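You operate a simulated robot arm through the tools that you are given. There is no shell and no other tool. Be economical: measure what you need, move in short steps, check, and stop when the job is done.

The job below is to be done with a simulated robot arm. You get a single attempt, and the scene is never put back.

Task
Clean the black ink off the leaf stamp, then stamp it in yellow on the white card.
Fine: mist the black scrub pad first; put the stamp back, cap the pad unspoilt, leave the other stamp as it is.

It is judged by the outcome, as a careful person would: the job done as asked, and still so three seconds after it is handed in. It fails if anything else is knocked over, pushed out of place, dropped, spilled or broken. A push-on lid holds only when it is set on centred and level and pressed home; a screw cap is set on level and turned clockwise until tight.

Robot
A 6-joint arm with a two-finger parallel gripper, fixed in place. Base frame: the origin is at the foot of the arm, x ahead of it, y to its left, z up; the work surface is at about z = 75.4. Lengths are in cm, angles in degrees, forces in N, time in s.
With the tool pointing down near the work surface it reaches from about 16 to 74 cm from the base axis. Its first joint turns from -166.0 to 166.0 degrees. Payload 3.91 kg.
Tool frame: the origin (TCP) lies between the finger pads and is the grasp point; the fingertips stand 3 cm ahead of it; z points along the fingers, y is the line along which they close. The gripper opens to 11 cm. The fingers are 2 cm wide and 1 cm thick; the gripper's body (4.8 by 11.2 cm) begins 5.5 cm behind the TCP.
Orientation is told as [roll, pitch, yaw] about the base's x, y, z axes, in that order, counted from this pose: with the fingers straight down and closing along the base's y, the tool's x points along the base's -x, its y along +y and its z along -z.

Tools
- The arm moves only by the tool play_rows. Its argument "deltas" is one flat list of numbers, 6 for each row, row after row: the shift along the tool's x, y, z in units of 20 mm (1.0 is 20 mm), then the turn, a rotation vector about the tool's x, y, z in units of 6 degrees (1.0 is 6 degrees). In form: [tx, ty, tz, ax, ay, az, tx, ty, tz, ax, ay, az, ...]. A call has 1 to 12 rows; each row shifts and turns the commanded pose from where the row before left it, along the tool's axes as they then stand. "gripper" is the finger opening in cm, from 0 to 11, set as the call begins (left out, the last holds). A call with a number of a shift or a turn outside -1 to 1 is refused whole. Each row takes 0.2 s and may step no farther than 5 cm and 8.6 degrees from the row before; otherwise, or with a gripper value out of range, the whole call is refused. Where a pose cannot be reached the arm comes as near as it can. A force on the tool above 40 N (or 10 N above the force at the start of the call, whichever is more), or a blocked arm, ends the call early, and 0.2 s more pass. The fingers move at their own pace (about 4.5 cm/s each) and stop on an object; they squeeze with about 39 N. The grip force told is the motor's: it shows also when the fingers shut on nothing. Time passes only in rows, and 0.2 s behind the last, so rows that do not move let the fingers close. The reply holds the time, the measured pose of the TCP, the force on the tool along the base axes, the opening and the grip force, in the units named above and with some noise, with the torque about the TCP (base axes, N m) and any sound that the robot's microphone picked up, and new pictures: "show" is both (left out), scene, wrist or none.
- Cameras (640 x 400 px; columns grow to the right, rows downward): "scene" is fixed at [5.02, -49.93, 133.63]; the picture's right is [0.44, -0.90, 0.00], its down [-0.49, -0.24, -0.84] and it looks along [0.75, 0.37, -0.55] (base axes); focal length 288 px, centre (320, 200). "wrist" rides on the gripper at [7.1, 2.2, -10.7] in the tool frame; the picture's right is [-0.29, 0.96, 0.00], its down [-0.76, -0.23, -0.61] and it looks along [-0.58, -0.18, 0.79] (tool axes); focal length 243 px, centre (320, 200). There is no depth. A picture from a camera that has moved, and an enlarged one, comes with that camera's place and axes in the base frame and with its lens.
- move_column(by): slides the trunk up (or, below 0, down) by that many cm; the arm rides with it, the base frame stays. It gives what a move gives, with no picture.
- close_up(camera, box): a new picture of the part [left, top, right, bottom] of that camera's present view, enlarged. It takes no simulated time.
- hand_in(): hands the job in; it is judged then, once.

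Work in short steps. Places have to be worked out from the pictures, the camera data and where the tool is seen: move nearer, look again, correct. Check each grasp and each placing, and mend what went wrong. You have 120 turns and 200 pictures in all, those below and enlarged ones among them. Open the gripper and draw the arm clear of the work before you hand the job in, unless the task says otherwise; then end with one line.

The tools are called after ">>>" as a command line: name --argument value ..., lists and objects as JSON in quotes. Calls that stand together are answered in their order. play_rows: Moves the arm, as the interface text tells. Its arguments: {"type":"object","properties":{"deltas":{"type":"array"},"gripper":{"type":"number"},"show":{"type":"string","enum":["both","scene","wrist","none"]}},"required":["deltas"]} The other tools are called the same way: move_column (by) slides the trunk up or down; close_up (camera, box) takes an enlarged picture of a part of a camera's view; hand_in () hands the job in.

At the start:

```text
time: 0.0
position: [38.01, -17.46, 118.62]
orientation: [0.0, 0.0, 0.0]
wrist_force: [-0.3, -0.6, -0.3]
moment: [0.0, -0.01, 0.01]
grip_width: 11.01
gripper_force: 0.0
trunk travel left (down, up): [-52.5, 6.5]
```

scene: 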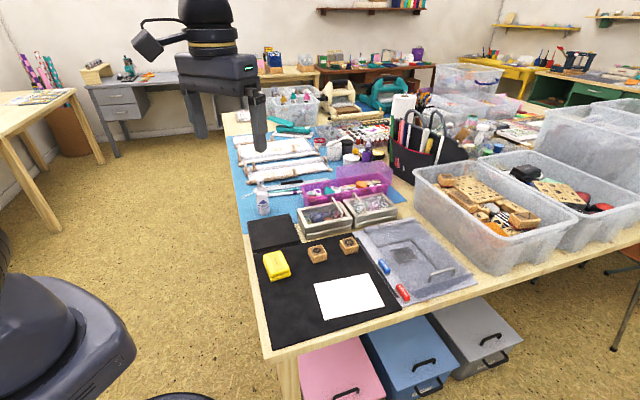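
wrist: 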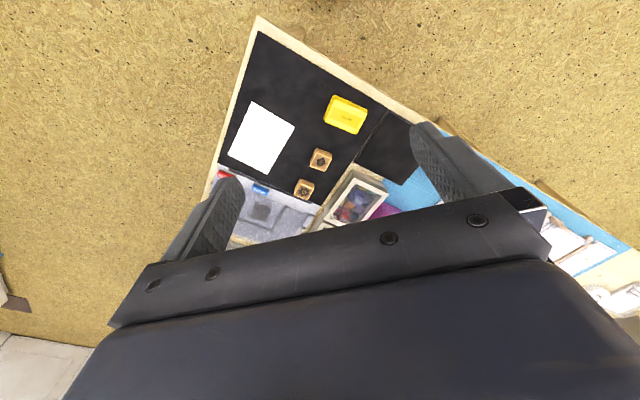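

The scene shows a black mat with a white card, a yellow pad, two wooden stamps, a black pad and a small bottle. I'll enlarge these to identify them.

>>> close_up --camera "scene" --box '[230, 170, 410, 350]'

>>> close_up --camera "scene" --box '[240, 225, 370, 305]'

>>> close_up --camera "wrist" --box '[220, 60, 440, 220]'

```text
2.22 times, centred on (320, 260) of scene
camera zoom: at [5.02, -49.93, 133.63], right [0.44, -0.9, 0.0], down [-0.49, -0.24, -0.84], along [0.75, 0.37, -0.55], focal length 639 px, centre (320, 67)
```

zoom: 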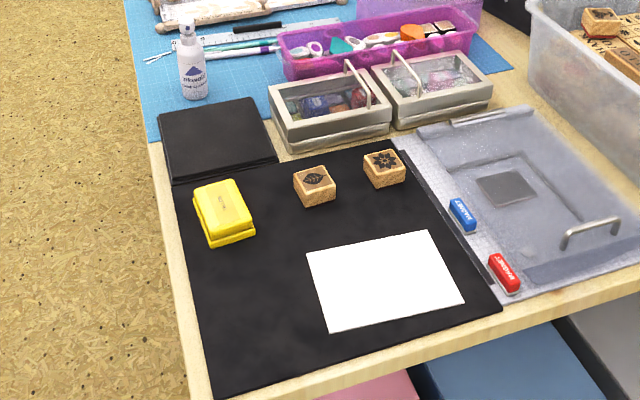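

```text
4.92 times, centred on (305, 265) of scene
camera zoom: at [5.02, -49.93, 133.63], right [0.44, -0.9, 0.0], down [-0.49, -0.24, -0.84], along [0.75, 0.37, -0.55], focal length 1416 px, centre (394, -120)
```

zoom: 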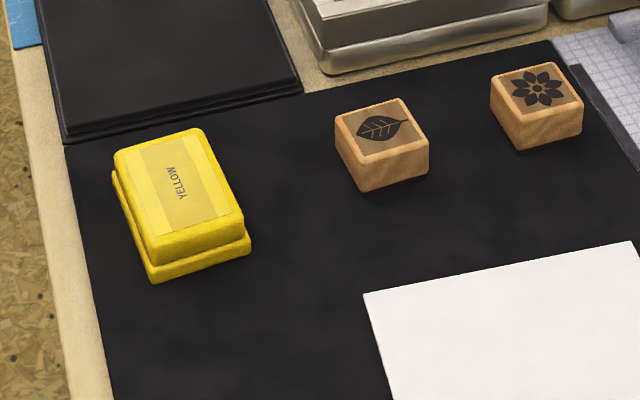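

```text
2.50 times, centred on (330, 140) of wrist
camera zoom: at [30.86, -15.44, 129.15], right [0.29, 0.96, 0.0], down [0.76, -0.23, 0.61], along [0.58, -0.18, -0.79], focal length 606 px, centre (295, 350)
```

zoom: 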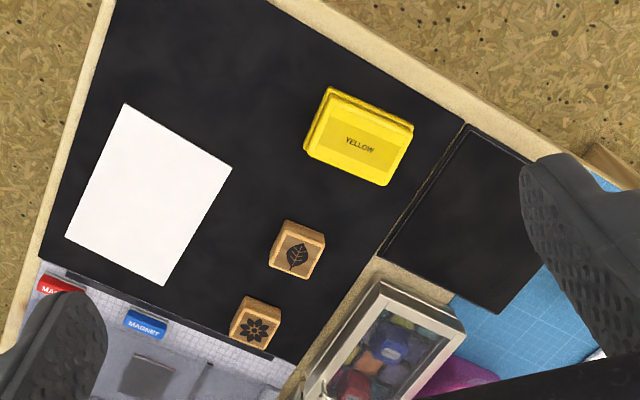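

Both views agree on the positions. The leaf stamp is near (57.3,-23.5), the flower near (64.3,-30), the yellow pad near (48,-15), the black pad near (59.7,-7) and the bottle near (68,3). I'll move nearer the bottle and black pad to look.

>>> play_rows --deltas '[-0.6, 0.87, 0.93, 0, 0, 0, -0.6, 0.87, 0.93, 0, 0, 0, -0.6, 0.87, 0.93, 0, 0, 0, -0.6, 0.87, 0.93, 0, 0, 0, -0.6, 0.87, 0.93, 0, 0, 0, -0.6, 0.87, 0.93, 0, 0, 0, -0.6, 0.87, 0.93, 0, 0, 0, -0.6, 0.87, 0.93, 0, 0, 0, -0.6, 0.87, 0.93, 0, 0, 0, -0.6, 0.87, 0.93, 0, 0, 0]' --show "wrist"

>>> close_up --camera "scene" --box '[240, 170, 300, 230]'

```text
time: 2.2
position: [50.09, -0.01, 99.92]
orientation: [0.0, 0.0, -0.1]
wrist_force: [0.0, 0.7, 0.4]
moment: [-0.02, -0.02, -0.01]
grip_width: 11.03
gripper_force: 0.1
trunk travel left (down, up): [-52.5, 6.5]
camera wrist: at [42.95, 2.03, 110.56], right [0.29, 0.96, 0.0], down [0.76, -0.23, 0.61], along [0.58, -0.18, -0.79], focal length 243 px, centre (320, 200)
```

wrist: 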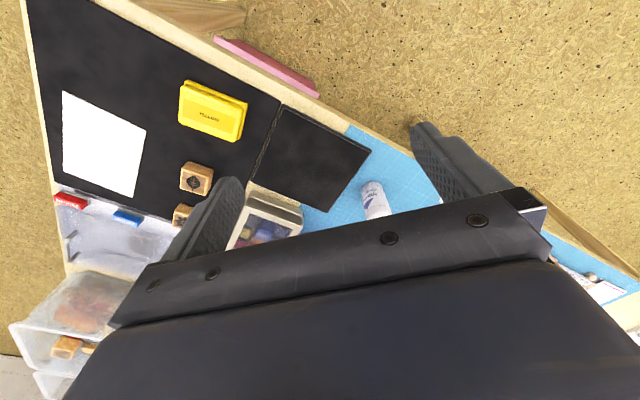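

```text
6.67 times, centred on (270, 200) of scene
camera zoom: at [5.02, -49.93, 133.63], right [0.44, -0.9, 0.0], down [-0.49, -0.24, -0.84], along [0.75, 0.37, -0.55], focal length 1917 px, centre (653, 200)
```

zoom: 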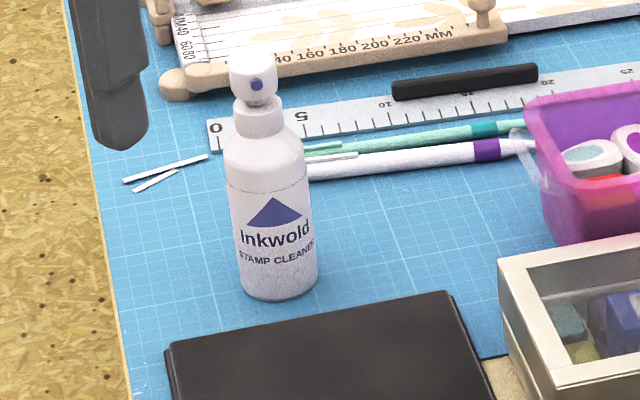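

The bottle's blue nozzle dot seems to face the black pad. I'll look closely at the pad, to see whether it has a lid, and at the bottle.

>>> close_up --camera "wrist" --box '[240, 90, 400, 230]'

>>> close_up --camera "scene" --box '[240, 200, 310, 255]'

>>> close_up --camera "wrist" --box '[160, 70, 260, 230]'

```text
2.86 times, centred on (320, 160) of wrist
camera zoom: at [42.95, 2.03, 110.56], right [0.29, 0.96, 0.0], down [0.76, -0.23, 0.61], along [0.58, -0.18, -0.79], focal length 693 px, centre (320, 314)
```

zoom: 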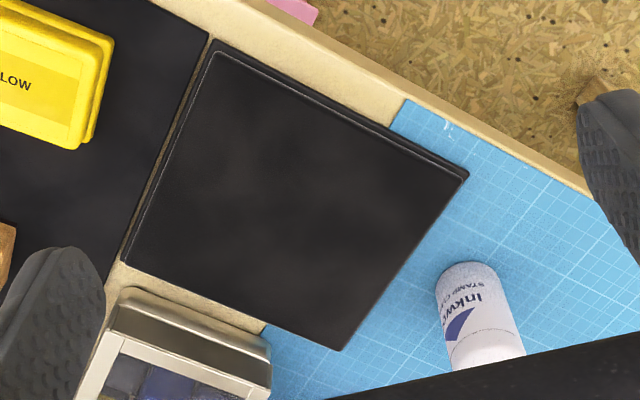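

```text
7.27 times, centred on (275, 228) of scene
camera zoom: at [5.02, -49.93, 133.63], right [0.44, -0.9, 0.0], down [-0.49, -0.24, -0.84], along [0.75, 0.37, -0.55], focal length 2092 px, centre (647, 0)
```

zoom: 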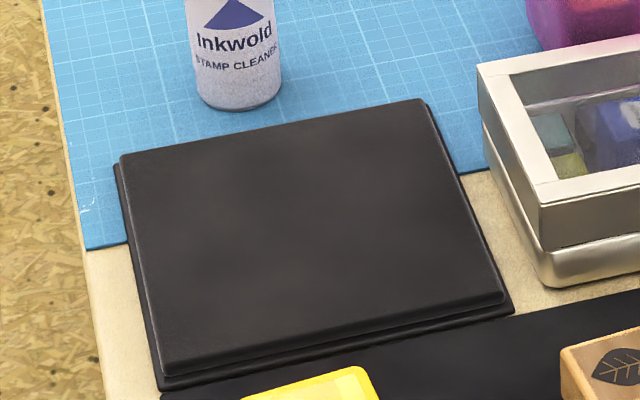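

```text
2.50 times, centred on (210, 150) of wrist
camera zoom: at [42.95, 2.03, 110.56], right [0.29, 0.96, 0.0], down [0.76, -0.23, 0.61], along [0.58, -0.18, -0.79], focal length 606 px, centre (595, 325)
```

zoom: 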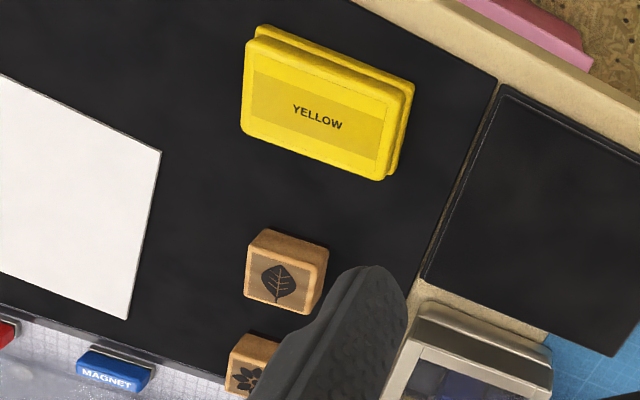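

The black pad is an open square about 14 cm wide, centred near (60.8,-5.4) and turned 45°. The bottle stands beside it near (68.9,3.1), about 13 cm tall, with its nozzle toward the pad. I'll close the fingers and hover above its pump head.

>>> play_rows --deltas '[-0.94, 0.155, 0.1, 0, 0, 0, -0.94, 0.155, 0.1, 0, 0, 0, -0.94, 0.155, 0.1, 0, 0, 0, -0.94, 0.155, 0.1, 0, 0, 0, -0.94, 0.155, 0.1, 0, 0, 0, -0.94, 0.155, 0.1, 0, 0, 0, -0.94, 0.155, 0.1, 0, 0, 0, -0.94, 0.155, 0.1, 0, 0, 0, -0.94, 0.155, 0.1, 0, 0, 0, -0.94, 0.155, 0.1, 0, 0, 0]' --gripper 0 --show "scene"

>>> close_up --camera "scene" --box '[220, 150, 310, 230]'

>>> close_up --camera "wrist" --box '[160, 0, 480, 200]'

```text
time: 4.4
position: [68.85, 2.87, 97.87]
orientation: [0.0, -0.1, 0.0]
wrist_force: [-0.4, 0.3, -0.3]
moment: [-0.03, -0.02, -0.05]
grip_width: 0.0
gripper_force: 38.2
trunk travel left (down, up): [-52.5, 6.5]
```

scene: 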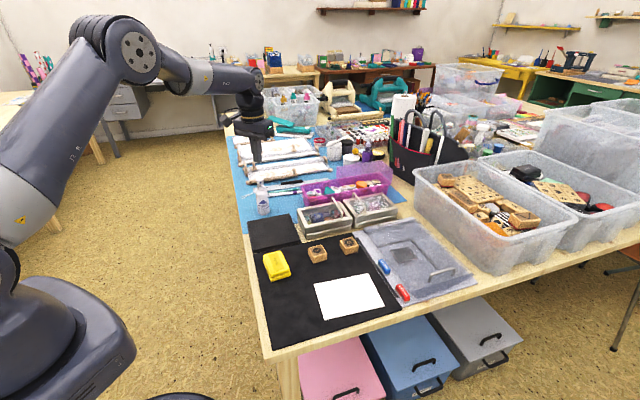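

```text
5.00 times, centred on (265, 190) of scene
camera zoom: at [5.02, -49.93, 133.63], right [0.44, -0.9, 0.0], down [-0.49, -0.24, -0.84], along [0.75, 0.37, -0.55], focal length 1438 px, centre (595, 250)
```

zoom: 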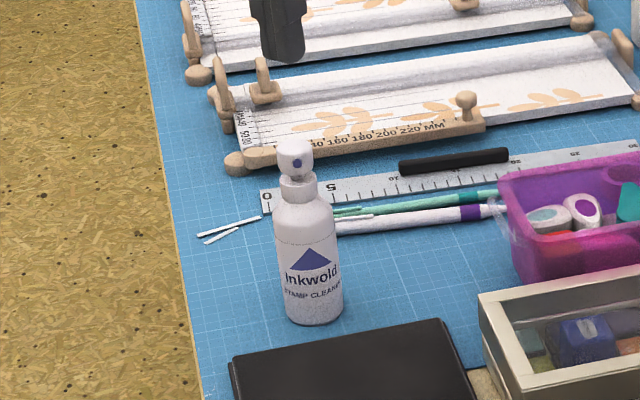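

```text
2.00 times, centred on (320, 100) of wrist
camera zoom: at [61.7, 4.96, 108.52], right [0.29, 0.96, 0.0], down [0.76, -0.23, 0.61], along [0.58, -0.18, -0.79], focal length 485 px, centre (320, 400)
```

zoom: 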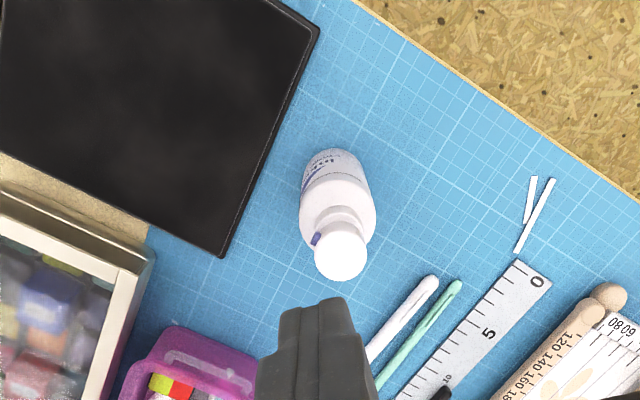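

The head top works out at about (69.3,3.5,88), with the nozzle aimed perpendicular to the pad's near edge. I'll centre over it and descend to just above.

>>> play_rows --deltas '[-0.22, 0.3, 0, 0, 0, 0, 0, 0, 0.75, 0, 0, 0, 0, 0, 0.75, 0, 0, 0, 0, 0, 0.75, 0, 0, 0, 0, 0, 0.7, 0, 0, 0]' --show "none"

>>> close_up --camera "scene" --box '[220, 150, 310, 230]'

>>> close_up --camera "wrist" --box '[160, 0, 480, 200]'

```text
time: 5.6
position: [69.24, 3.6, 91.97]
orientation: [0.1, 0.0, 0.0]
wrist_force: [-0.3, 0.2, 0.3]
moment: [-0.04, 0.01, 0.0]
grip_width: 0.01
gripper_force: 37.3
trunk travel left (down, up): [-52.5, 6.5]
```

```text
5.00 times, centred on (265, 190) of scene
camera zoom: at [5.02, -49.93, 133.63], right [0.44, -0.9, 0.0], down [-0.49, -0.24, -0.84], along [0.75, 0.37, -0.55], focal length 1438 px, centre (595, 250)
```

zoom: 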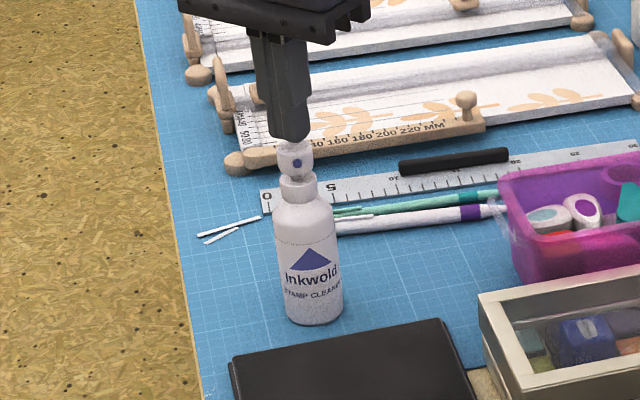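

```text
2.00 times, centred on (320, 100) of wrist
camera zoom: at [62.08, 5.64, 102.67], right [0.29, 0.96, 0.0], down [0.76, -0.23, 0.61], along [0.58, -0.18, -0.79], focal length 485 px, centre (320, 400)
```

zoom: 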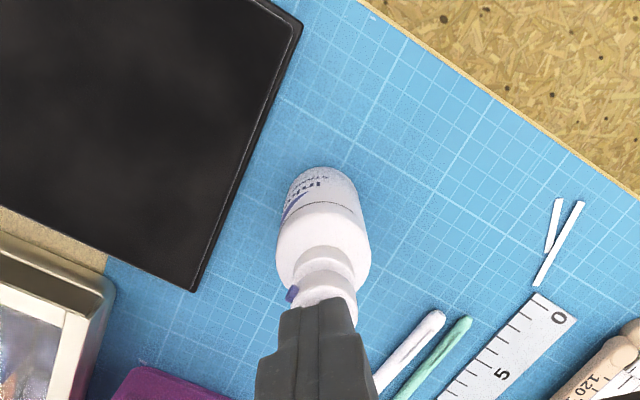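

The fingertip is centred just above the head. I'll press down in small steps and listen.

>>> play_rows --deltas '[0, 0, 0.15, 0, 0, 0, 0, 0, 0.15, 0, 0, 0, 0, 0, 0.15, 0, 0, 0, 0, 0, 0.15, 0, 0, 0, 0, 0, 0.1, 0, 0, 0]' --show "none"

>>> close_up --camera "scene" --box '[220, 160, 320, 260]'

```text
time: 6.8
position: [69.23, 3.69, 90.81]
orientation: [0.0, -0.1, 0.0]
wrist_force: [0.4, -0.2, 3.4]
moment: [0.0, -0.06, 0.02]
grip_width: 0.0
gripper_force: 37.1
trunk travel left (down, up): [-52.5, 6.5]
```

```text
4.00 times, centred on (270, 210) of scene
camera zoom: at [5.02, -49.93, 133.63], right [0.44, -0.9, 0.0], down [-0.49, -0.24, -0.84], along [0.75, 0.37, -0.55], focal length 1150 px, centre (520, 160)
```

zoom: 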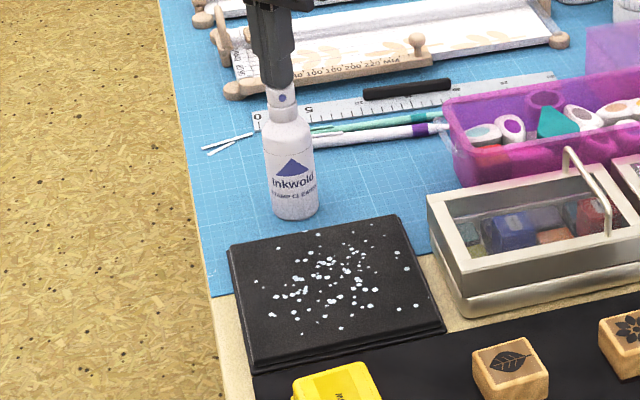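

Mist spots are now on the pad. I'll release and pump once more for good wetting.

>>> play_rows --deltas '[0, 0, -0.4, 0, 0, 0, 0, 0, -0.3, 0, 0, 0, 0, 0, 0, 0, 0, 0, 0, 0, 0.35, 0, 0, 0, 0, 0, 0.35, 0, 0, 0, 0, 0, 0.05, 0, 0, 0, 0, 0, -0.4, 0, 0, 0, 0, 0, -0.6, 0, 0, 0, 0, 0, -1, 0, 0, 0, 0, 0, -1, 0, 0, 0]' --show "none"

>>> close_up --camera "scene" --box '[220, 160, 320, 260]'

```text
time: 9.0
position: [69.18, 3.67, 96.56]
orientation: [0.1, 0.0, 0.0]
wrist_force: [0.3, -0.1, -0.4]
moment: [0.0, 0.02, -0.01]
grip_width: 0.0
gripper_force: 37.4
trunk travel left (down, up): [-52.5, 6.5]
```

```text
4.00 times, centred on (270, 210) of scene
camera zoom: at [5.02, -49.93, 133.63], right [0.44, -0.9, 0.0], down [-0.49, -0.24, -0.84], along [0.75, 0.37, -0.55], focal length 1150 px, centre (520, 160)
```

zoom: 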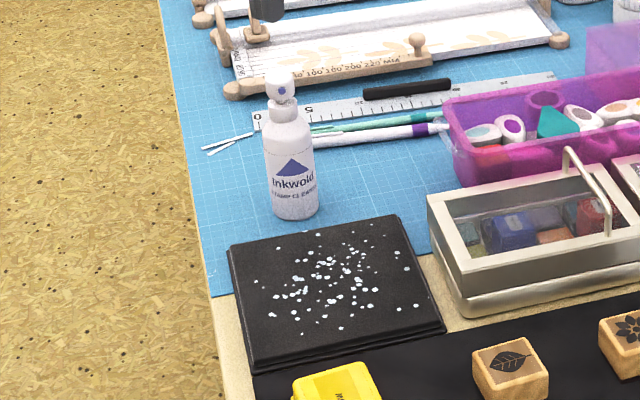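

The pad is wetted. Now I'll move toward the leaf stamp for a close view of its pose.

>>> play_rows --deltas '[0.717, -0.987, 0.15, 0, 0, 0, 0.717, -0.987, 0.15, 0, 0, 0, 0.717, -0.987, 0.15, 0, 0, 0, 0.717, -0.987, 0.15, 0, 0, 0, 0.717, -0.987, 0.15, 0, 0, 0, 0.717, -0.987, 0.15, 0, 0, 0, 0.717, -0.987, 0.15, 0, 0, 0, 0.717, -0.987, 0.15, 0, 0, 0, 0.717, -0.987, 0.15, 0, 0, 0, 0.717, -0.987, 0.15, 0, 0, 0, 0.717, -0.987, 0.15, 0, 0, 0, 0.717, -0.987, 0.15, 0, 0, 0]' --gripper 7 --show "wrist"

>>> close_up --camera "wrist" --box '[200, 30, 400, 180]'

```text
time: 11.6
position: [52.06, -20.26, 92.92]
orientation: [0.0, 0.1, 0.0]
wrist_force: [0.3, -0.3, -0.3]
moment: [-0.04, 0.01, 0.02]
grip_width: 7.0
gripper_force: 0.1
trunk travel left (down, up): [-52.5, 6.5]
camera wrist: at [44.97, -18.13, 103.53], right [0.29, 0.96, 0.0], down [0.76, -0.23, 0.61], along [0.58, -0.18, -0.79], focal length 243 px, centre (320, 200)
```

wrist: 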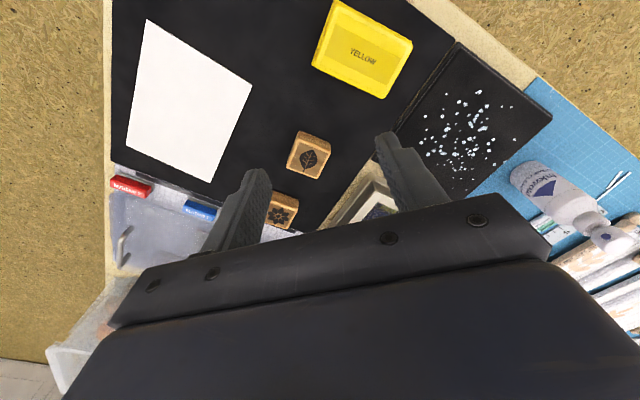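

```text
2.67 times, centred on (300, 105) of wrist
camera zoom: at [44.97, -18.13, 103.53], right [0.29, 0.96, 0.0], down [0.76, -0.23, 0.61], along [0.58, -0.18, -0.79], focal length 647 px, centre (373, 453)
```

zoom: 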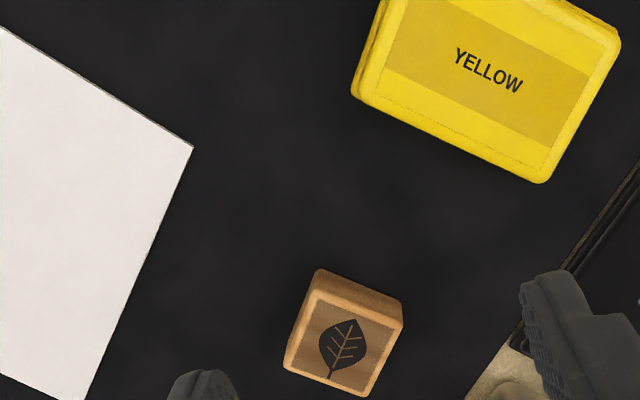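

The leaf stamp is at about (57.35,-23.5), with its sides near 45°. I'll turn the tool to yaw 45 and shift back along its view for a measurement in the gripping orientation.

>>> play_rows --deltas '[0, -0.9, 0, 0, 0, 0, 0, -0.9, 0, 0, 0, 0, 0, -0.9, 0, 0, 0, 0, 0, -0.9, 0, 0, 0, 0, 0, 0, 0, 0, 0, -0.9375, 0, 0, 0, 0, 0, -0.9375, 0, 0, 0, 0, 0, -0.9375, 0, 0, 0, 0, 0, -0.9375, 0, 0, 0, 0, 0, -0.9375, 0, 0, 0, 0, 0, -0.9375, 0, 0, 0, 0, 0, -0.9375, 0, 0, 0, 0, 0, -0.9375]' --show "wrist"

>>> close_up --camera "wrist" --box '[220, 40, 420, 190]'

```text
time: 14.2
position: [52.25, -27.22, 92.91]
orientation: [0.0, 0.0, 45.0]
wrist_force: [0.2, 0.3, 0.6]
moment: [0.0, -0.04, -0.01]
grip_width: 7.02
gripper_force: 0.0
trunk travel left (down, up): [-52.5, 6.5]
camera wrist: at [45.52, -30.85, 103.53], right [-0.47, 0.88, 0.0], down [0.7, 0.37, 0.61], along [0.54, 0.29, -0.79], focal length 243 px, centre (320, 200)
```

wrist: 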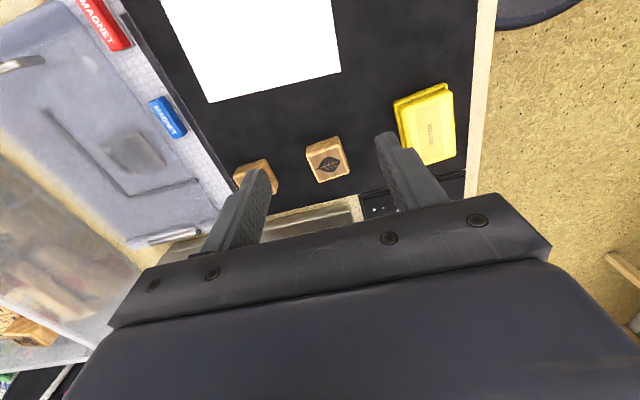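

```text
2.67 times, centred on (320, 115) of wrist
camera zoom: at [45.52, -30.85, 103.53], right [-0.47, 0.88, 0.0], down [0.7, 0.37, 0.61], along [0.54, 0.29, -0.79], focal length 647 px, centre (320, 427)
```

zoom: 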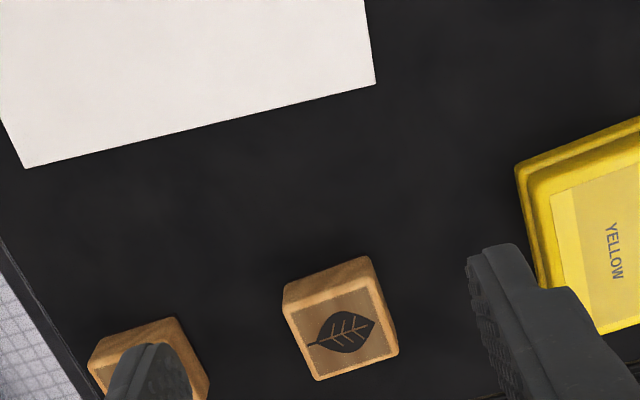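

The second view confirms the centre at (57.3,-23.5) with a yaw of about 47.5. I'll align over it and descend partway.

>>> play_rows --deltas '[0, 0, 0, 0, 0, -0.42, -0.77, -0.151, 0, 0, 0, 0, -0.77, -0.151, 0, 0, 0, 0, -0.77, -0.151, 0, 0, 0, 0, -0.77, -0.151, 0, 0, 0, 0, 0, 0, 0.9, 0, 0, 0, 0, 0, 0.9, 0, 0, 0, 0, 0, 0.9, 0, 0, 0, 0, 0, 0.8, 0, 0, 0]' --show "wrist"

>>> close_up --camera "scene" --box '[270, 210, 370, 280]'

```text
time: 16.2
position: [57.06, -23.49, 85.99]
orientation: [0.0, 0.0, 47.5]
wrist_force: [-0.7, -0.5, 0.9]
moment: [0.02, -0.03, 0.01]
grip_width: 7.01
gripper_force: 0.0
trunk travel left (down, up): [-52.5, 6.5]
camera wrist: at [50.65, -27.37, 96.51], right [-0.51, 0.86, 0.0], down [0.68, 0.4, 0.61], along [0.52, 0.31, -0.79], focal length 243 px, centre (320, 200)
```

wrist: 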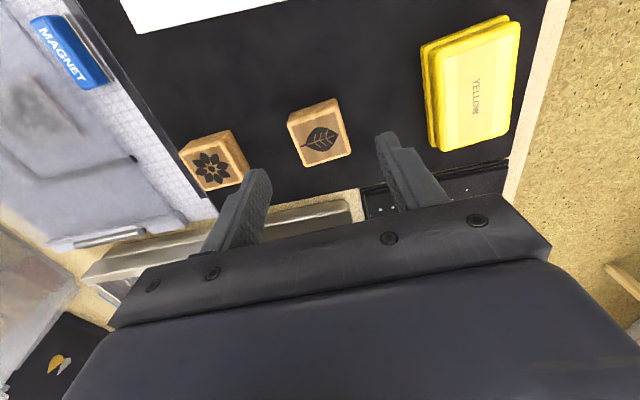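

```text
5.71 times, centred on (320, 245) of scene
camera zoom: at [5.02, -49.93, 133.63], right [0.44, -0.9, 0.0], down [-0.49, -0.24, -0.84], along [0.75, 0.37, -0.55], focal length 1643 px, centre (320, -57)
```

zoom: 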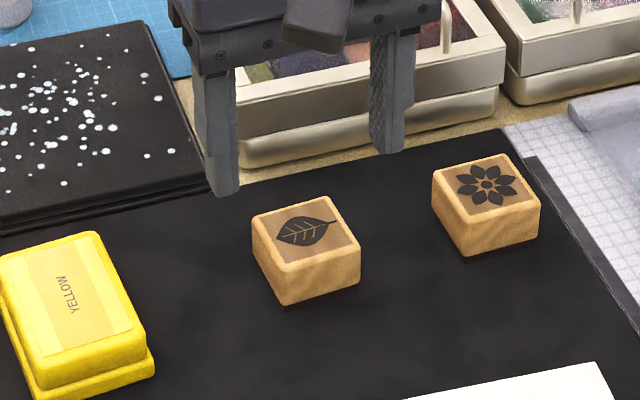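

The alignment looks right. I'll descend to tip height ≈77, staying clear of the stamp's bottom.

>>> play_rows --deltas '[-0.08, -0.09, 0.75, 0, 0, 0, 0, 0, 0.75, 0, 0, 0, 0, 0, 0.75, 0, 0, 0, 0, 0, 0.75, 0, 0, 0]' --show "wrist"

>>> close_up --camera "scene" --box '[270, 210, 370, 280]'

```text
time: 17.2
position: [57.32, -23.51, 79.83]
orientation: [0.0, 0.0, 47.5]
wrist_force: [0.4, 0.4, 0.3]
moment: [0.0, -0.02, 0.04]
grip_width: 6.99
gripper_force: 0.0
trunk travel left (down, up): [-52.5, 6.5]
camera wrist: at [50.99, -27.34, 90.5], right [-0.51, 0.86, 0.0], down [0.68, 0.4, 0.61], along [0.52, 0.31, -0.79], focal length 243 px, centre (320, 200)
```

wrist: 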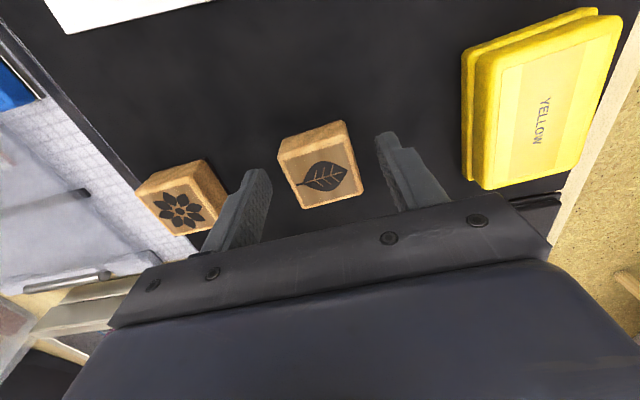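

```text
5.71 times, centred on (320, 245) of scene
camera zoom: at [5.02, -49.93, 133.63], right [0.44, -0.9, 0.0], down [-0.49, -0.24, -0.84], along [0.75, 0.37, -0.55], focal length 1643 px, centre (320, -57)
```

zoom: 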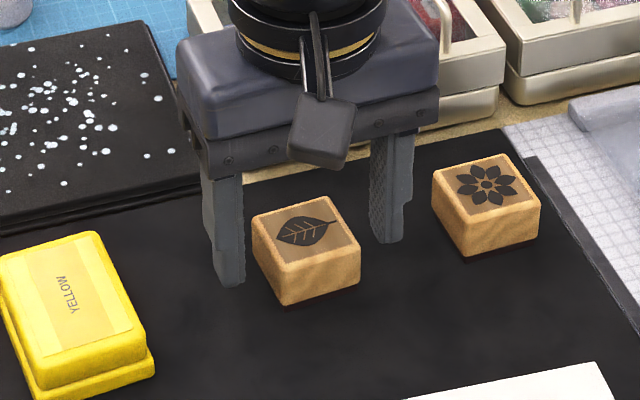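

The stamp sits centred between the fingers, misaligned by only a degree or two. I'll close gently.

>>> play_rows --deltas '[0, 0, 0, 0, 0, 0, 0, 0, 0, 0, 0, 0, 0, 0, 0, 0, 0, 0, 0, 0, 0, 0, 0, 0]' --gripper 3 --show "none"

>>> close_up --camera "scene" --box '[270, 210, 370, 280]'

```text
time: 18.2
position: [57.45, -23.43, 79.87]
orientation: [-0.1, 0.0, 47.4]
wrist_force: [-0.6, 0.2, 0.4]
moment: [0.0, 0.0, 0.01]
grip_width: 4.1
gripper_force: 39.0
trunk travel left (down, up): [-52.5, 6.5]
```

```text
5.71 times, centred on (320, 245) of scene
camera zoom: at [5.02, -49.93, 133.63], right [0.44, -0.9, 0.0], down [-0.49, -0.24, -0.84], along [0.75, 0.37, -0.55], focal length 1643 px, centre (320, -57)
```

zoom: 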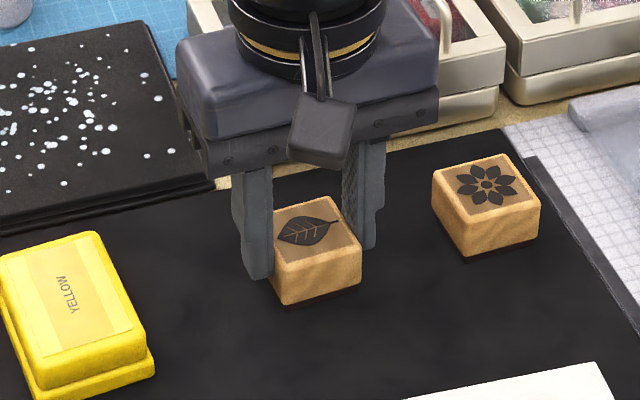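

Gripped at 4.1 cm. I'll lift it clear.

>>> play_rows --deltas '[0, 0, -0.5, 0, 0, 0, 0, 0, -0.9, 0, 0, 0, 0, 0, -0.9, 0, 0, 0, 0, 0, -0.9, 0, 0, 0, 0, 0, -0.9, 0, 0, 0, 0, 0, -0.9, 0, 0, 0]' --show "scene"

>>> close_up --camera "scene" --box '[270, 190, 370, 260]'

```text
time: 19.6
position: [57.25, -23.48, 89.88]
orientation: [-0.1, -0.1, 47.5]
wrist_force: [0.4, 0.8, -0.7]
moment: [0.02, 0.02, -0.01]
grip_width: 4.06
gripper_force: 38.8
trunk travel left (down, up): [-52.5, 6.5]
```

scene: 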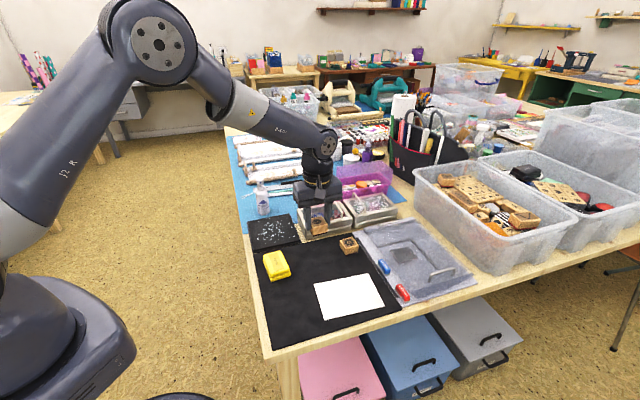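

```text
5.71 times, centred on (320, 225) of scene
camera zoom: at [5.02, -49.93, 133.63], right [0.44, -0.9, 0.0], down [-0.49, -0.24, -0.84], along [0.75, 0.37, -0.55], focal length 1643 px, centre (320, 57)
```

zoom: 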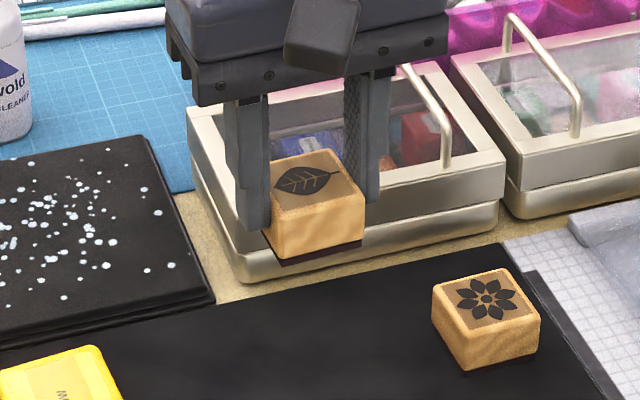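

The lift is good, and the dark rubber shows underneath. I'll carry it over to the centre of the scrub pad.

>>> play_rows --deltas '[-0.867, 0.54, 0, 0, 0, 0, -0.867, 0.54, 0, 0, 0, 0, -0.867, 0.54, 0, 0, 0, 0, -0.867, 0.54, 0, 0, 0, 0, -0.867, 0.54, 0, 0, 0, 0, -0.867, 0.54, 0, 0, 0, 0, -0.867, 0.54, 0, 0, 0, 0, -0.867, 0.54, 0, 0, 0, 0, -0.867, 0.54, 0, 0, 0, 0, 0, 0, 0.9, 0, 0, 0, 0, 0, 0.9, 0, 0, 0]' --show "wrist"

>>> close_up --camera "scene" --box '[225, 180, 325, 260]'

```text
time: 22.0
position: [60.79, -5.62, 86.25]
orientation: [0.0, 0.0, 47.4]
wrist_force: [0.5, 0.5, -0.2]
moment: [0.0, -0.02, -0.05]
grip_width: 4.08
gripper_force: 39.5
trunk travel left (down, up): [-52.5, 6.5]
camera wrist: at [54.34, -9.44, 96.81], right [-0.51, 0.86, 0.0], down [0.68, 0.4, 0.61], along [0.52, 0.31, -0.79], focal length 243 px, centre (320, 200)
```

wrist: 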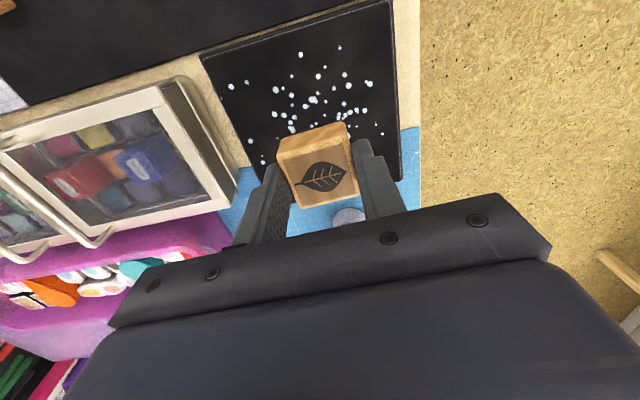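

```text
5.00 times, centred on (275, 220) of scene
camera zoom: at [5.02, -49.93, 133.63], right [0.44, -0.9, 0.0], down [-0.49, -0.24, -0.84], along [0.75, 0.37, -0.55], focal length 1438 px, centre (545, 100)
```

zoom: 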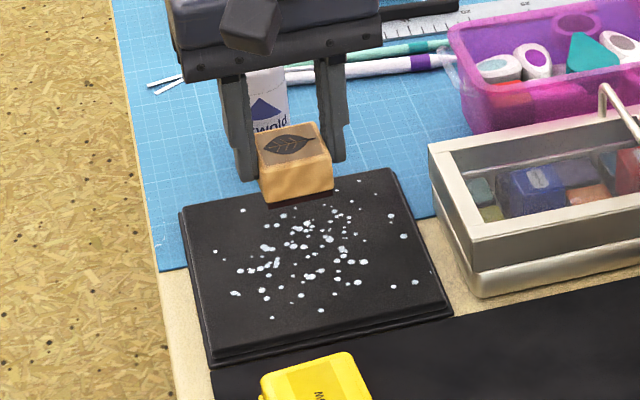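

I'll shift slightly to the pad's centre and lower to just above contact.

>>> play_rows --deltas '[0.39, -0.02, 0, 0, 0, 0, 0, 0, 0.7, 0, 0, 0, 0, 0, 0.7, 0, 0, 0, 0, 0, 0.6, 0, 0, 0, 0, 0, 0.15, 0, 0, 0, 0, 0, 0.1, 0, 0, 0]' --show "none"

>>> close_up --camera "scene" --box '[225, 180, 325, 260]'

```text
time: 23.4
position: [60.19, -6.08, 81.87]
orientation: [0.0, -0.1, 47.5]
wrist_force: [0.5, -0.2, -0.1]
moment: [0.02, 0.0, -0.01]
grip_width: 4.08
gripper_force: 39.2
trunk travel left (down, up): [-52.5, 6.5]
```

```text
5.00 times, centred on (275, 220) of scene
camera zoom: at [5.02, -49.93, 133.63], right [0.44, -0.9, 0.0], down [-0.49, -0.24, -0.84], along [0.75, 0.37, -0.55], focal length 1438 px, centre (545, 100)
```

zoom: 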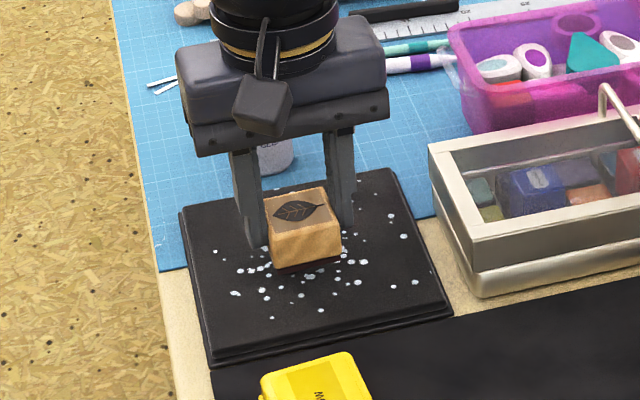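

Still slightly above. I'll lower in millimetre steps to find contact.

>>> play_rows --deltas '[0, 0, 0.1, 0, 0, 0, 0, 0, 0.1, 0, 0, 0, 0, 0, 0.1, 0, 0, 0]' --show "none"

>>> play_rows --deltas '[0, 0, 0.07, 0, 0, 0, 0, 0, 0, 0, 0, 0]' --show "none"

```text
time: 24.2
position: [60.24, -6.17, 81.19]
orientation: [0.0, 0.1, 47.5]
wrist_force: [0.2, 0.0, -0.3]
moment: [0.02, 0.01, 0.01]
grip_width: 4.07
gripper_force: 38.9
trunk travel left (down, up): [-52.5, 6.5]
```

```text
time: 24.8
position: [60.27, -6.16, 81.15]
orientation: [0.0, 0.0, 47.5]
wrist_force: [0.3, 0.0, -0.5]
moment: [-0.05, 0.01, 0.0]
grip_width: 4.08
gripper_force: 39.6
trunk travel left (down, up): [-52.5, 6.5]
```

>>> play_rows --deltas '[0, 0, 0.08, 0, 0, 0, 0, 0, 0.07, 0, 0, 0]' --show "none"

>>> play_rows --deltas '[0, 0, 0.08, 0, 0, 0, 0, 0, 0.02, 0, 0, 0]' --show "none"

>>> close_up --camera "scene" --box '[250, 200, 310, 240]'

```text
time: 25.4
position: [60.15, -6.01, 80.78]
orientation: [0.0, 0.0, 47.6]
wrist_force: [0.7, 0.6, 0.0]
moment: [-0.01, 0.0, -0.03]
grip_width: 4.04
gripper_force: 38.9
trunk travel left (down, up): [-52.5, 6.5]
```

```text
time: 26.0
position: [60.29, -5.94, 80.67]
orientation: [0.0, 0.0, 47.5]
wrist_force: [-1.6, 1.3, 6.2]
moment: [0.06, 0.14, 0.05]
grip_width: 4.06
gripper_force: 38.7
trunk travel left (down, up): [-52.5, 6.5]
```

```text
10.00 times, centred on (280, 220) of scene
camera zoom: at [5.02, -49.93, 133.63], right [0.44, -0.9, 0.0], down [-0.49, -0.24, -0.84], along [0.75, 0.37, -0.55], focal length 2876 px, centre (720, 0)
```

zoom: 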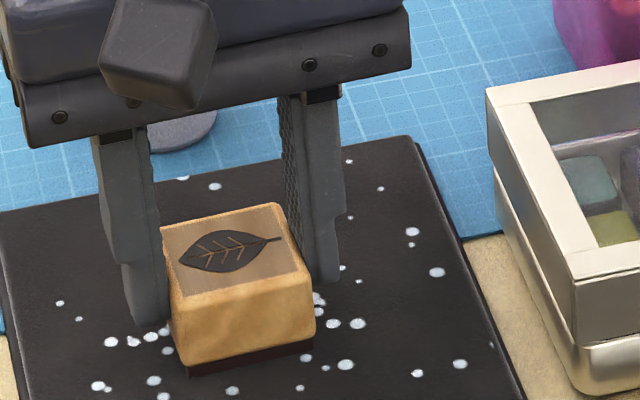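

Contact at about 6 N. I'll scrub back and forth along both directions, staying within the pad.

>>> play_rows --deltas '[0.6, 0, 0, 0, 0, 0, 0.6, 0, 0, 0, 0, 0, -0.6, 0, 0, 0, 0, 0, -0.6, 0, 0, 0, 0, 0, -0.6, 0, 0, 0, 0, 0, -0.6, 0, 0, 0, 0, 0, 0.6, 0, 0, 0, 0, 0, 0.6, 0, 0, 0, 0, 0, 0.6, 0, 0, 0, 0, 0, 0.6, 0, 0, 0, 0, 0, -0.6, 0, 0, 0, 0, 0, -0.6, 0, 0, 0, 0, 0]' --show "none"

>>> play_rows --deltas '[0, 0.6, 0, 0, 0, 0, 0, 0.6, 0, 0, 0, 0, 0, -0.6, 0, 0, 0, 0, 0, -0.6, 0, 0, 0, 0, 0, -0.6, 0, 0, 0, 0, 0, -0.6, 0, 0, 0, 0, 0, 0.6, 0, 0, 0, 0, 0, 0.6, 0, 0, 0, 0, 0, 0.6, 0, 0, 0, 0, 0, 0.6, 0, 0, 0, 0, 0, -0.6, 0, 0, 0, 0, 0, -0.6, 0, 0, 0, 0]' --show "none"

>>> close_up --camera "scene" --box '[225, 180, 325, 260]'

```text
time: 28.6
position: [60.2, -6.16, 80.74]
orientation: [-0.1, -0.1, 47.4]
wrist_force: [-3.6, -3.3, 13.1]
moment: [-0.13, 0.15, -0.01]
grip_width: 4.05
gripper_force: 38.6
trunk travel left (down, up): [-52.5, 6.5]
```

```text
time: 31.2
position: [59.94, -5.85, 80.6]
orientation: [0.0, -0.1, 47.4]
wrist_force: [-8.6, 9.9, 24.4]
moment: [0.45, 0.26, 0.04]
grip_width: 4.09
gripper_force: 39.6
trunk travel left (down, up): [-52.5, 6.5]
```

```text
5.00 times, centred on (275, 220) of scene
camera zoom: at [5.02, -49.93, 133.63], right [0.44, -0.9, 0.0], down [-0.49, -0.24, -0.84], along [0.75, 0.37, -0.55], focal length 1438 px, centre (545, 100)
```

zoom: 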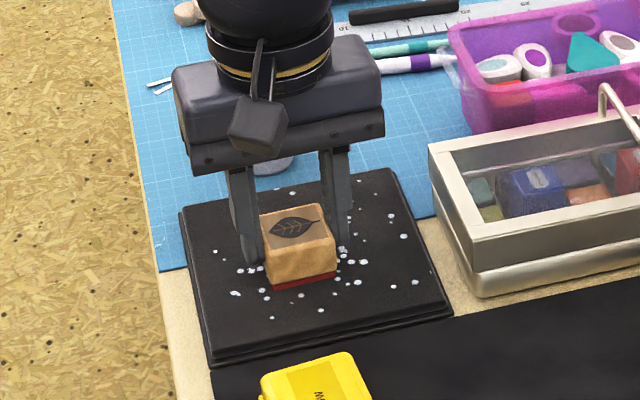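

The rubber edge has turned from black to red, so it is cleaning well. I'll lift and bring it nearer, to tilt and inspect the underside.

>>> play_rows --deltas '[0, 0, -0.3, 0, 0, 0, 0, 0, -0.9, 0, 0, 0, 0, 0, -0.9, 0, 0, 0, 0, 0, -0.9, 0, 0, 0, 0, 0, -0.9, 0, 0, 0, 0, 0, -0.9, 0, 0, 0, 0.9, 0, -0.9, 0, 0, 0, 0.9, 0, -0.9, 0, 0, 0, 0.9, 0, -0.9, 0, 0, 0, 0.9, 0, 0, 0, 0, 0, 0.9, 0, 0, 0, 0, 0, 0.9, 0, 0, 0, 0, 0]' --show "none"

>>> play_rows --deltas '[0, 0, 0, 0, 1, 0, 0, 0, 0, 0, 1, 0, 0, 0, 0, 0, 1, 0, 0, 0, 0, 0, 1, 0, 0, 0, 0, 0, 1, 0, 0, 0, 0, 0, 1, 0, 0, 0, 0, 0, 1, 0]' --show "scene"

```text
time: 33.8
position: [52.9, -13.93, 95.56]
orientation: [0.1, -0.1, 47.3]
wrist_force: [-0.3, -0.4, -0.1]
moment: [0.02, -0.01, 0.04]
grip_width: 4.05
gripper_force: 38.8
trunk travel left (down, up): [-52.5, 6.5]
```

```text
time: 35.4
position: [52.94, -13.94, 95.62]
orientation: [0.1, 42.1, 47.5]
wrist_force: [-1.1, -0.2, 0.1]
moment: [-0.01, -0.02, -0.01]
grip_width: 4.08
gripper_force: 38.7
trunk travel left (down, up): [-52.5, 6.5]
```

scene: 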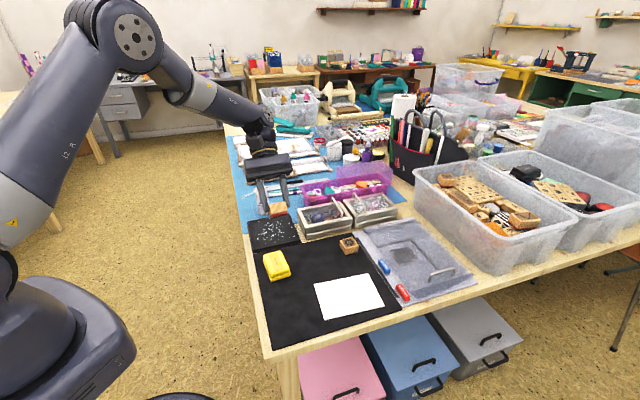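

>>> close_up --camera "scene" --box '[255, 190, 305, 225]'

>>> play_rows --deltas '[0, 0, 0, 0, 1, 0, 0, 0, 0, 0, 1, 0, 0, 0, 0, 0, 1, 0]' --show "none"

>>> close_up --camera "scene" --box '[255, 185, 305, 220]'

```text
11.43 times, centred on (280, 208) of scene
camera zoom: at [5.02, -49.93, 133.63], right [0.44, -0.9, 0.0], down [-0.49, -0.24, -0.84], along [0.75, 0.37, -0.55], focal length 3287 px, centre (777, 114)
```

zoom: 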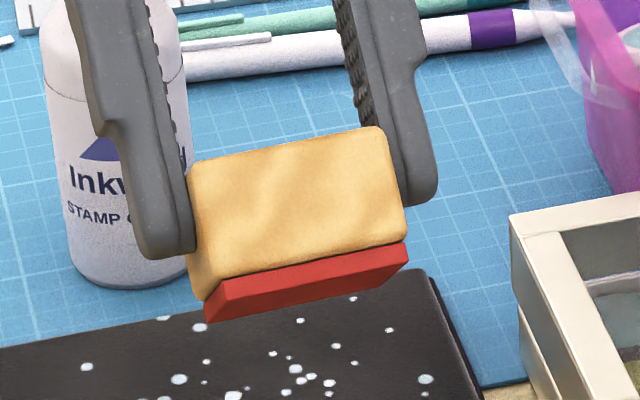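

```text
time: 36.2
position: [53.01, -14.05, 95.68]
orientation: [-0.1, 60.1, 47.4]
wrist_force: [0.2, 0.0, -1.0]
moment: [0.01, 0.02, -0.02]
grip_width: 4.05
gripper_force: 39.1
trunk travel left (down, up): [-52.5, 6.5]
```

```text
11.43 times, centred on (280, 202) of scene
camera zoom: at [5.02, -49.93, 133.63], right [0.44, -0.9, 0.0], down [-0.49, -0.24, -0.84], along [0.75, 0.37, -0.55], focal length 3287 px, centre (777, 171)
```

zoom: 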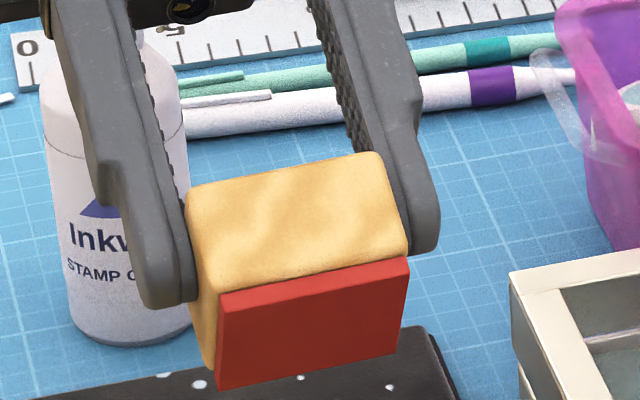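

The underside is fully clean red. I'll untilt and move back over the stamp's original spot, setting it down while I open the ink pad.

>>> play_rows --deltas '[0, 0, 0, 0, -1, 0, 0, 0, 0, 0, -1, 0, 0, 0, 0, 0, -1, 0, 0, 0, 0, 0, -1, 0, 0, 0, 0, 0, -1, 0, 0, 0, 0, 0, -1, 0, 0, 0, 0, 0, -1, 0, 0, 0, 0, 0, -1, 0, 0, 0, 0, 0, -1, 0, 0, 0, 0, 0, -1, 0]' --show "none"

>>> play_rows --deltas '[0.4, -0.96, 0, 0, 0, 0, 0.4, -0.96, 0, 0, 0, 0, 0.4, -0.96, 0, 0, 0, 0, 0.4, -0.96, 0, 0, 0, 0, 0.4, -0.96, 0, 0, 0, 0]' --show "none"

```text
time: 38.4
position: [52.84, -14.07, 95.62]
orientation: [0.0, -0.2, 47.4]
wrist_force: [-0.1, 0.1, -0.8]
moment: [0.04, -0.03, -0.03]
grip_width: 4.05
gripper_force: 39.2
trunk travel left (down, up): [-52.5, 6.5]
```

```text
time: 39.6
position: [57.14, -23.48, 95.55]
orientation: [0.0, 0.0, 47.5]
wrist_force: [0.2, 0.0, -0.1]
moment: [-0.01, -0.01, 0.0]
grip_width: 4.08
gripper_force: 39.0
trunk travel left (down, up): [-52.5, 6.5]
```

It is over its spot. I'll descend to just above the mat.

>>> play_rows --deltas '[-0.07, -0.07, 0.94, 0, 0, 0, 0, 0, 0.94, 0, 0, 0, 0, 0, 0.94, 0, 0, 0, 0, 0, 0.94, 0, 0, 0, 0, 0, 0.94, 0, 0, 0, 0, 0, 0.94, 0, 0, 0, 0, 0, 0.94, 0, 0, 0, 0, 0, 0.94, 0, 0, 0]' --show "none"

>>> play_rows --deltas '[0, 0, 0.1, 0, 0, 0, 0, 0, 0.05, 0, 0, 0]' --show "none"

>>> close_up --camera "scene" --box '[270, 210, 370, 280]'

```text
time: 41.4
position: [57.61, -23.52, 80.43]
orientation: [0.0, 0.0, 47.5]
wrist_force: [0.4, 0.2, -0.4]
moment: [-0.02, 0.03, 0.03]
grip_width: 4.05
gripper_force: 38.4
trunk travel left (down, up): [-52.5, 6.5]
```

```text
time: 42.0
position: [57.59, -23.53, 80.12]
orientation: [0.1, 0.1, 47.5]
wrist_force: [-0.8, 0.0, 0.1]
moment: [0.01, -0.02, -0.04]
grip_width: 4.08
gripper_force: 39.6
trunk travel left (down, up): [-52.5, 6.5]
```

```text
5.71 times, centred on (320, 245) of scene
camera zoom: at [5.02, -49.93, 133.63], right [0.44, -0.9, 0.0], down [-0.49, -0.24, -0.84], along [0.75, 0.37, -0.55], focal length 1643 px, centre (320, -57)
```

zoom: 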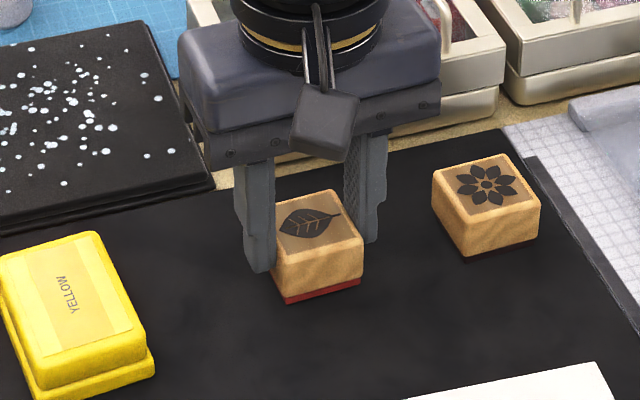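

It is nearly down. I'll correct x by −0.2 cm and touch down.

>>> play_rows --deltas '[0.08, 0.09, 0.05, 0, 0, 0, 0, 0, 0.06, 0, 0, 0]' --show "none"

>>> play_rows --deltas '[0, 0, 0.05, 0, 0, 0, 0, 0, 0, 0, 0, 0]' --show "none"

```text
time: 42.6
position: [57.34, -23.53, 79.96]
orientation: [0.0, -0.1, 47.5]
wrist_force: [-0.8, 0.0, -0.4]
moment: [0.02, -0.01, 0.03]
grip_width: 4.09
gripper_force: 39.0
trunk travel left (down, up): [-52.5, 6.5]
```

```text
time: 43.2
position: [57.34, -23.51, 79.94]
orientation: [-0.1, 0.0, 47.5]
wrist_force: [0.9, -0.3, -0.4]
moment: [0.02, -0.02, 0.01]
grip_width: 4.06
gripper_force: 39.7
trunk travel left (down, up): [-52.5, 6.5]
```

>>> play_rows --deltas '[0, 0, 0.05, 0, 0, 0, 0, 0, 0, 0, 0, 0]' --show "none"

>>> play_rows --deltas '[0, 0, 0.05, 0, 0, 0, 0, 0, 0, 0, 0, 0]' --show "none"

>>> close_up --camera "scene" --box '[295, 230, 345, 265]'

```text
time: 43.8
position: [57.27, -23.55, 79.93]
orientation: [-0.1, 0.0, 47.5]
wrist_force: [0.6, 1.2, 4.8]
moment: [0.05, 0.03, 0.0]
grip_width: 4.11
gripper_force: 38.9
trunk travel left (down, up): [-52.5, 6.5]
```

```text
time: 44.4
position: [57.34, -23.44, 79.89]
orientation: [-0.2, 0.0, 47.4]
wrist_force: [3.1, -1.3, 12.5]
moment: [0.0, -0.05, 0.03]
grip_width: 4.07
gripper_force: 38.6
trunk travel left (down, up): [-52.5, 6.5]
```

```text
11.43 times, centred on (320, 248) of scene
camera zoom: at [5.02, -49.93, 133.63], right [0.44, -0.9, 0.0], down [-0.49, -0.24, -0.84], along [0.75, 0.37, -0.55], focal length 3287 px, centre (320, -343)
```

zoom: 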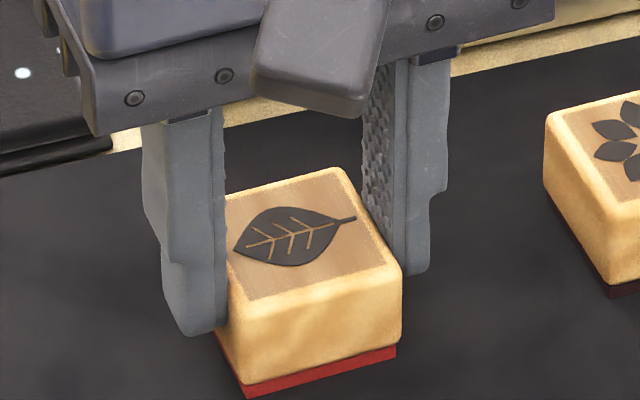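

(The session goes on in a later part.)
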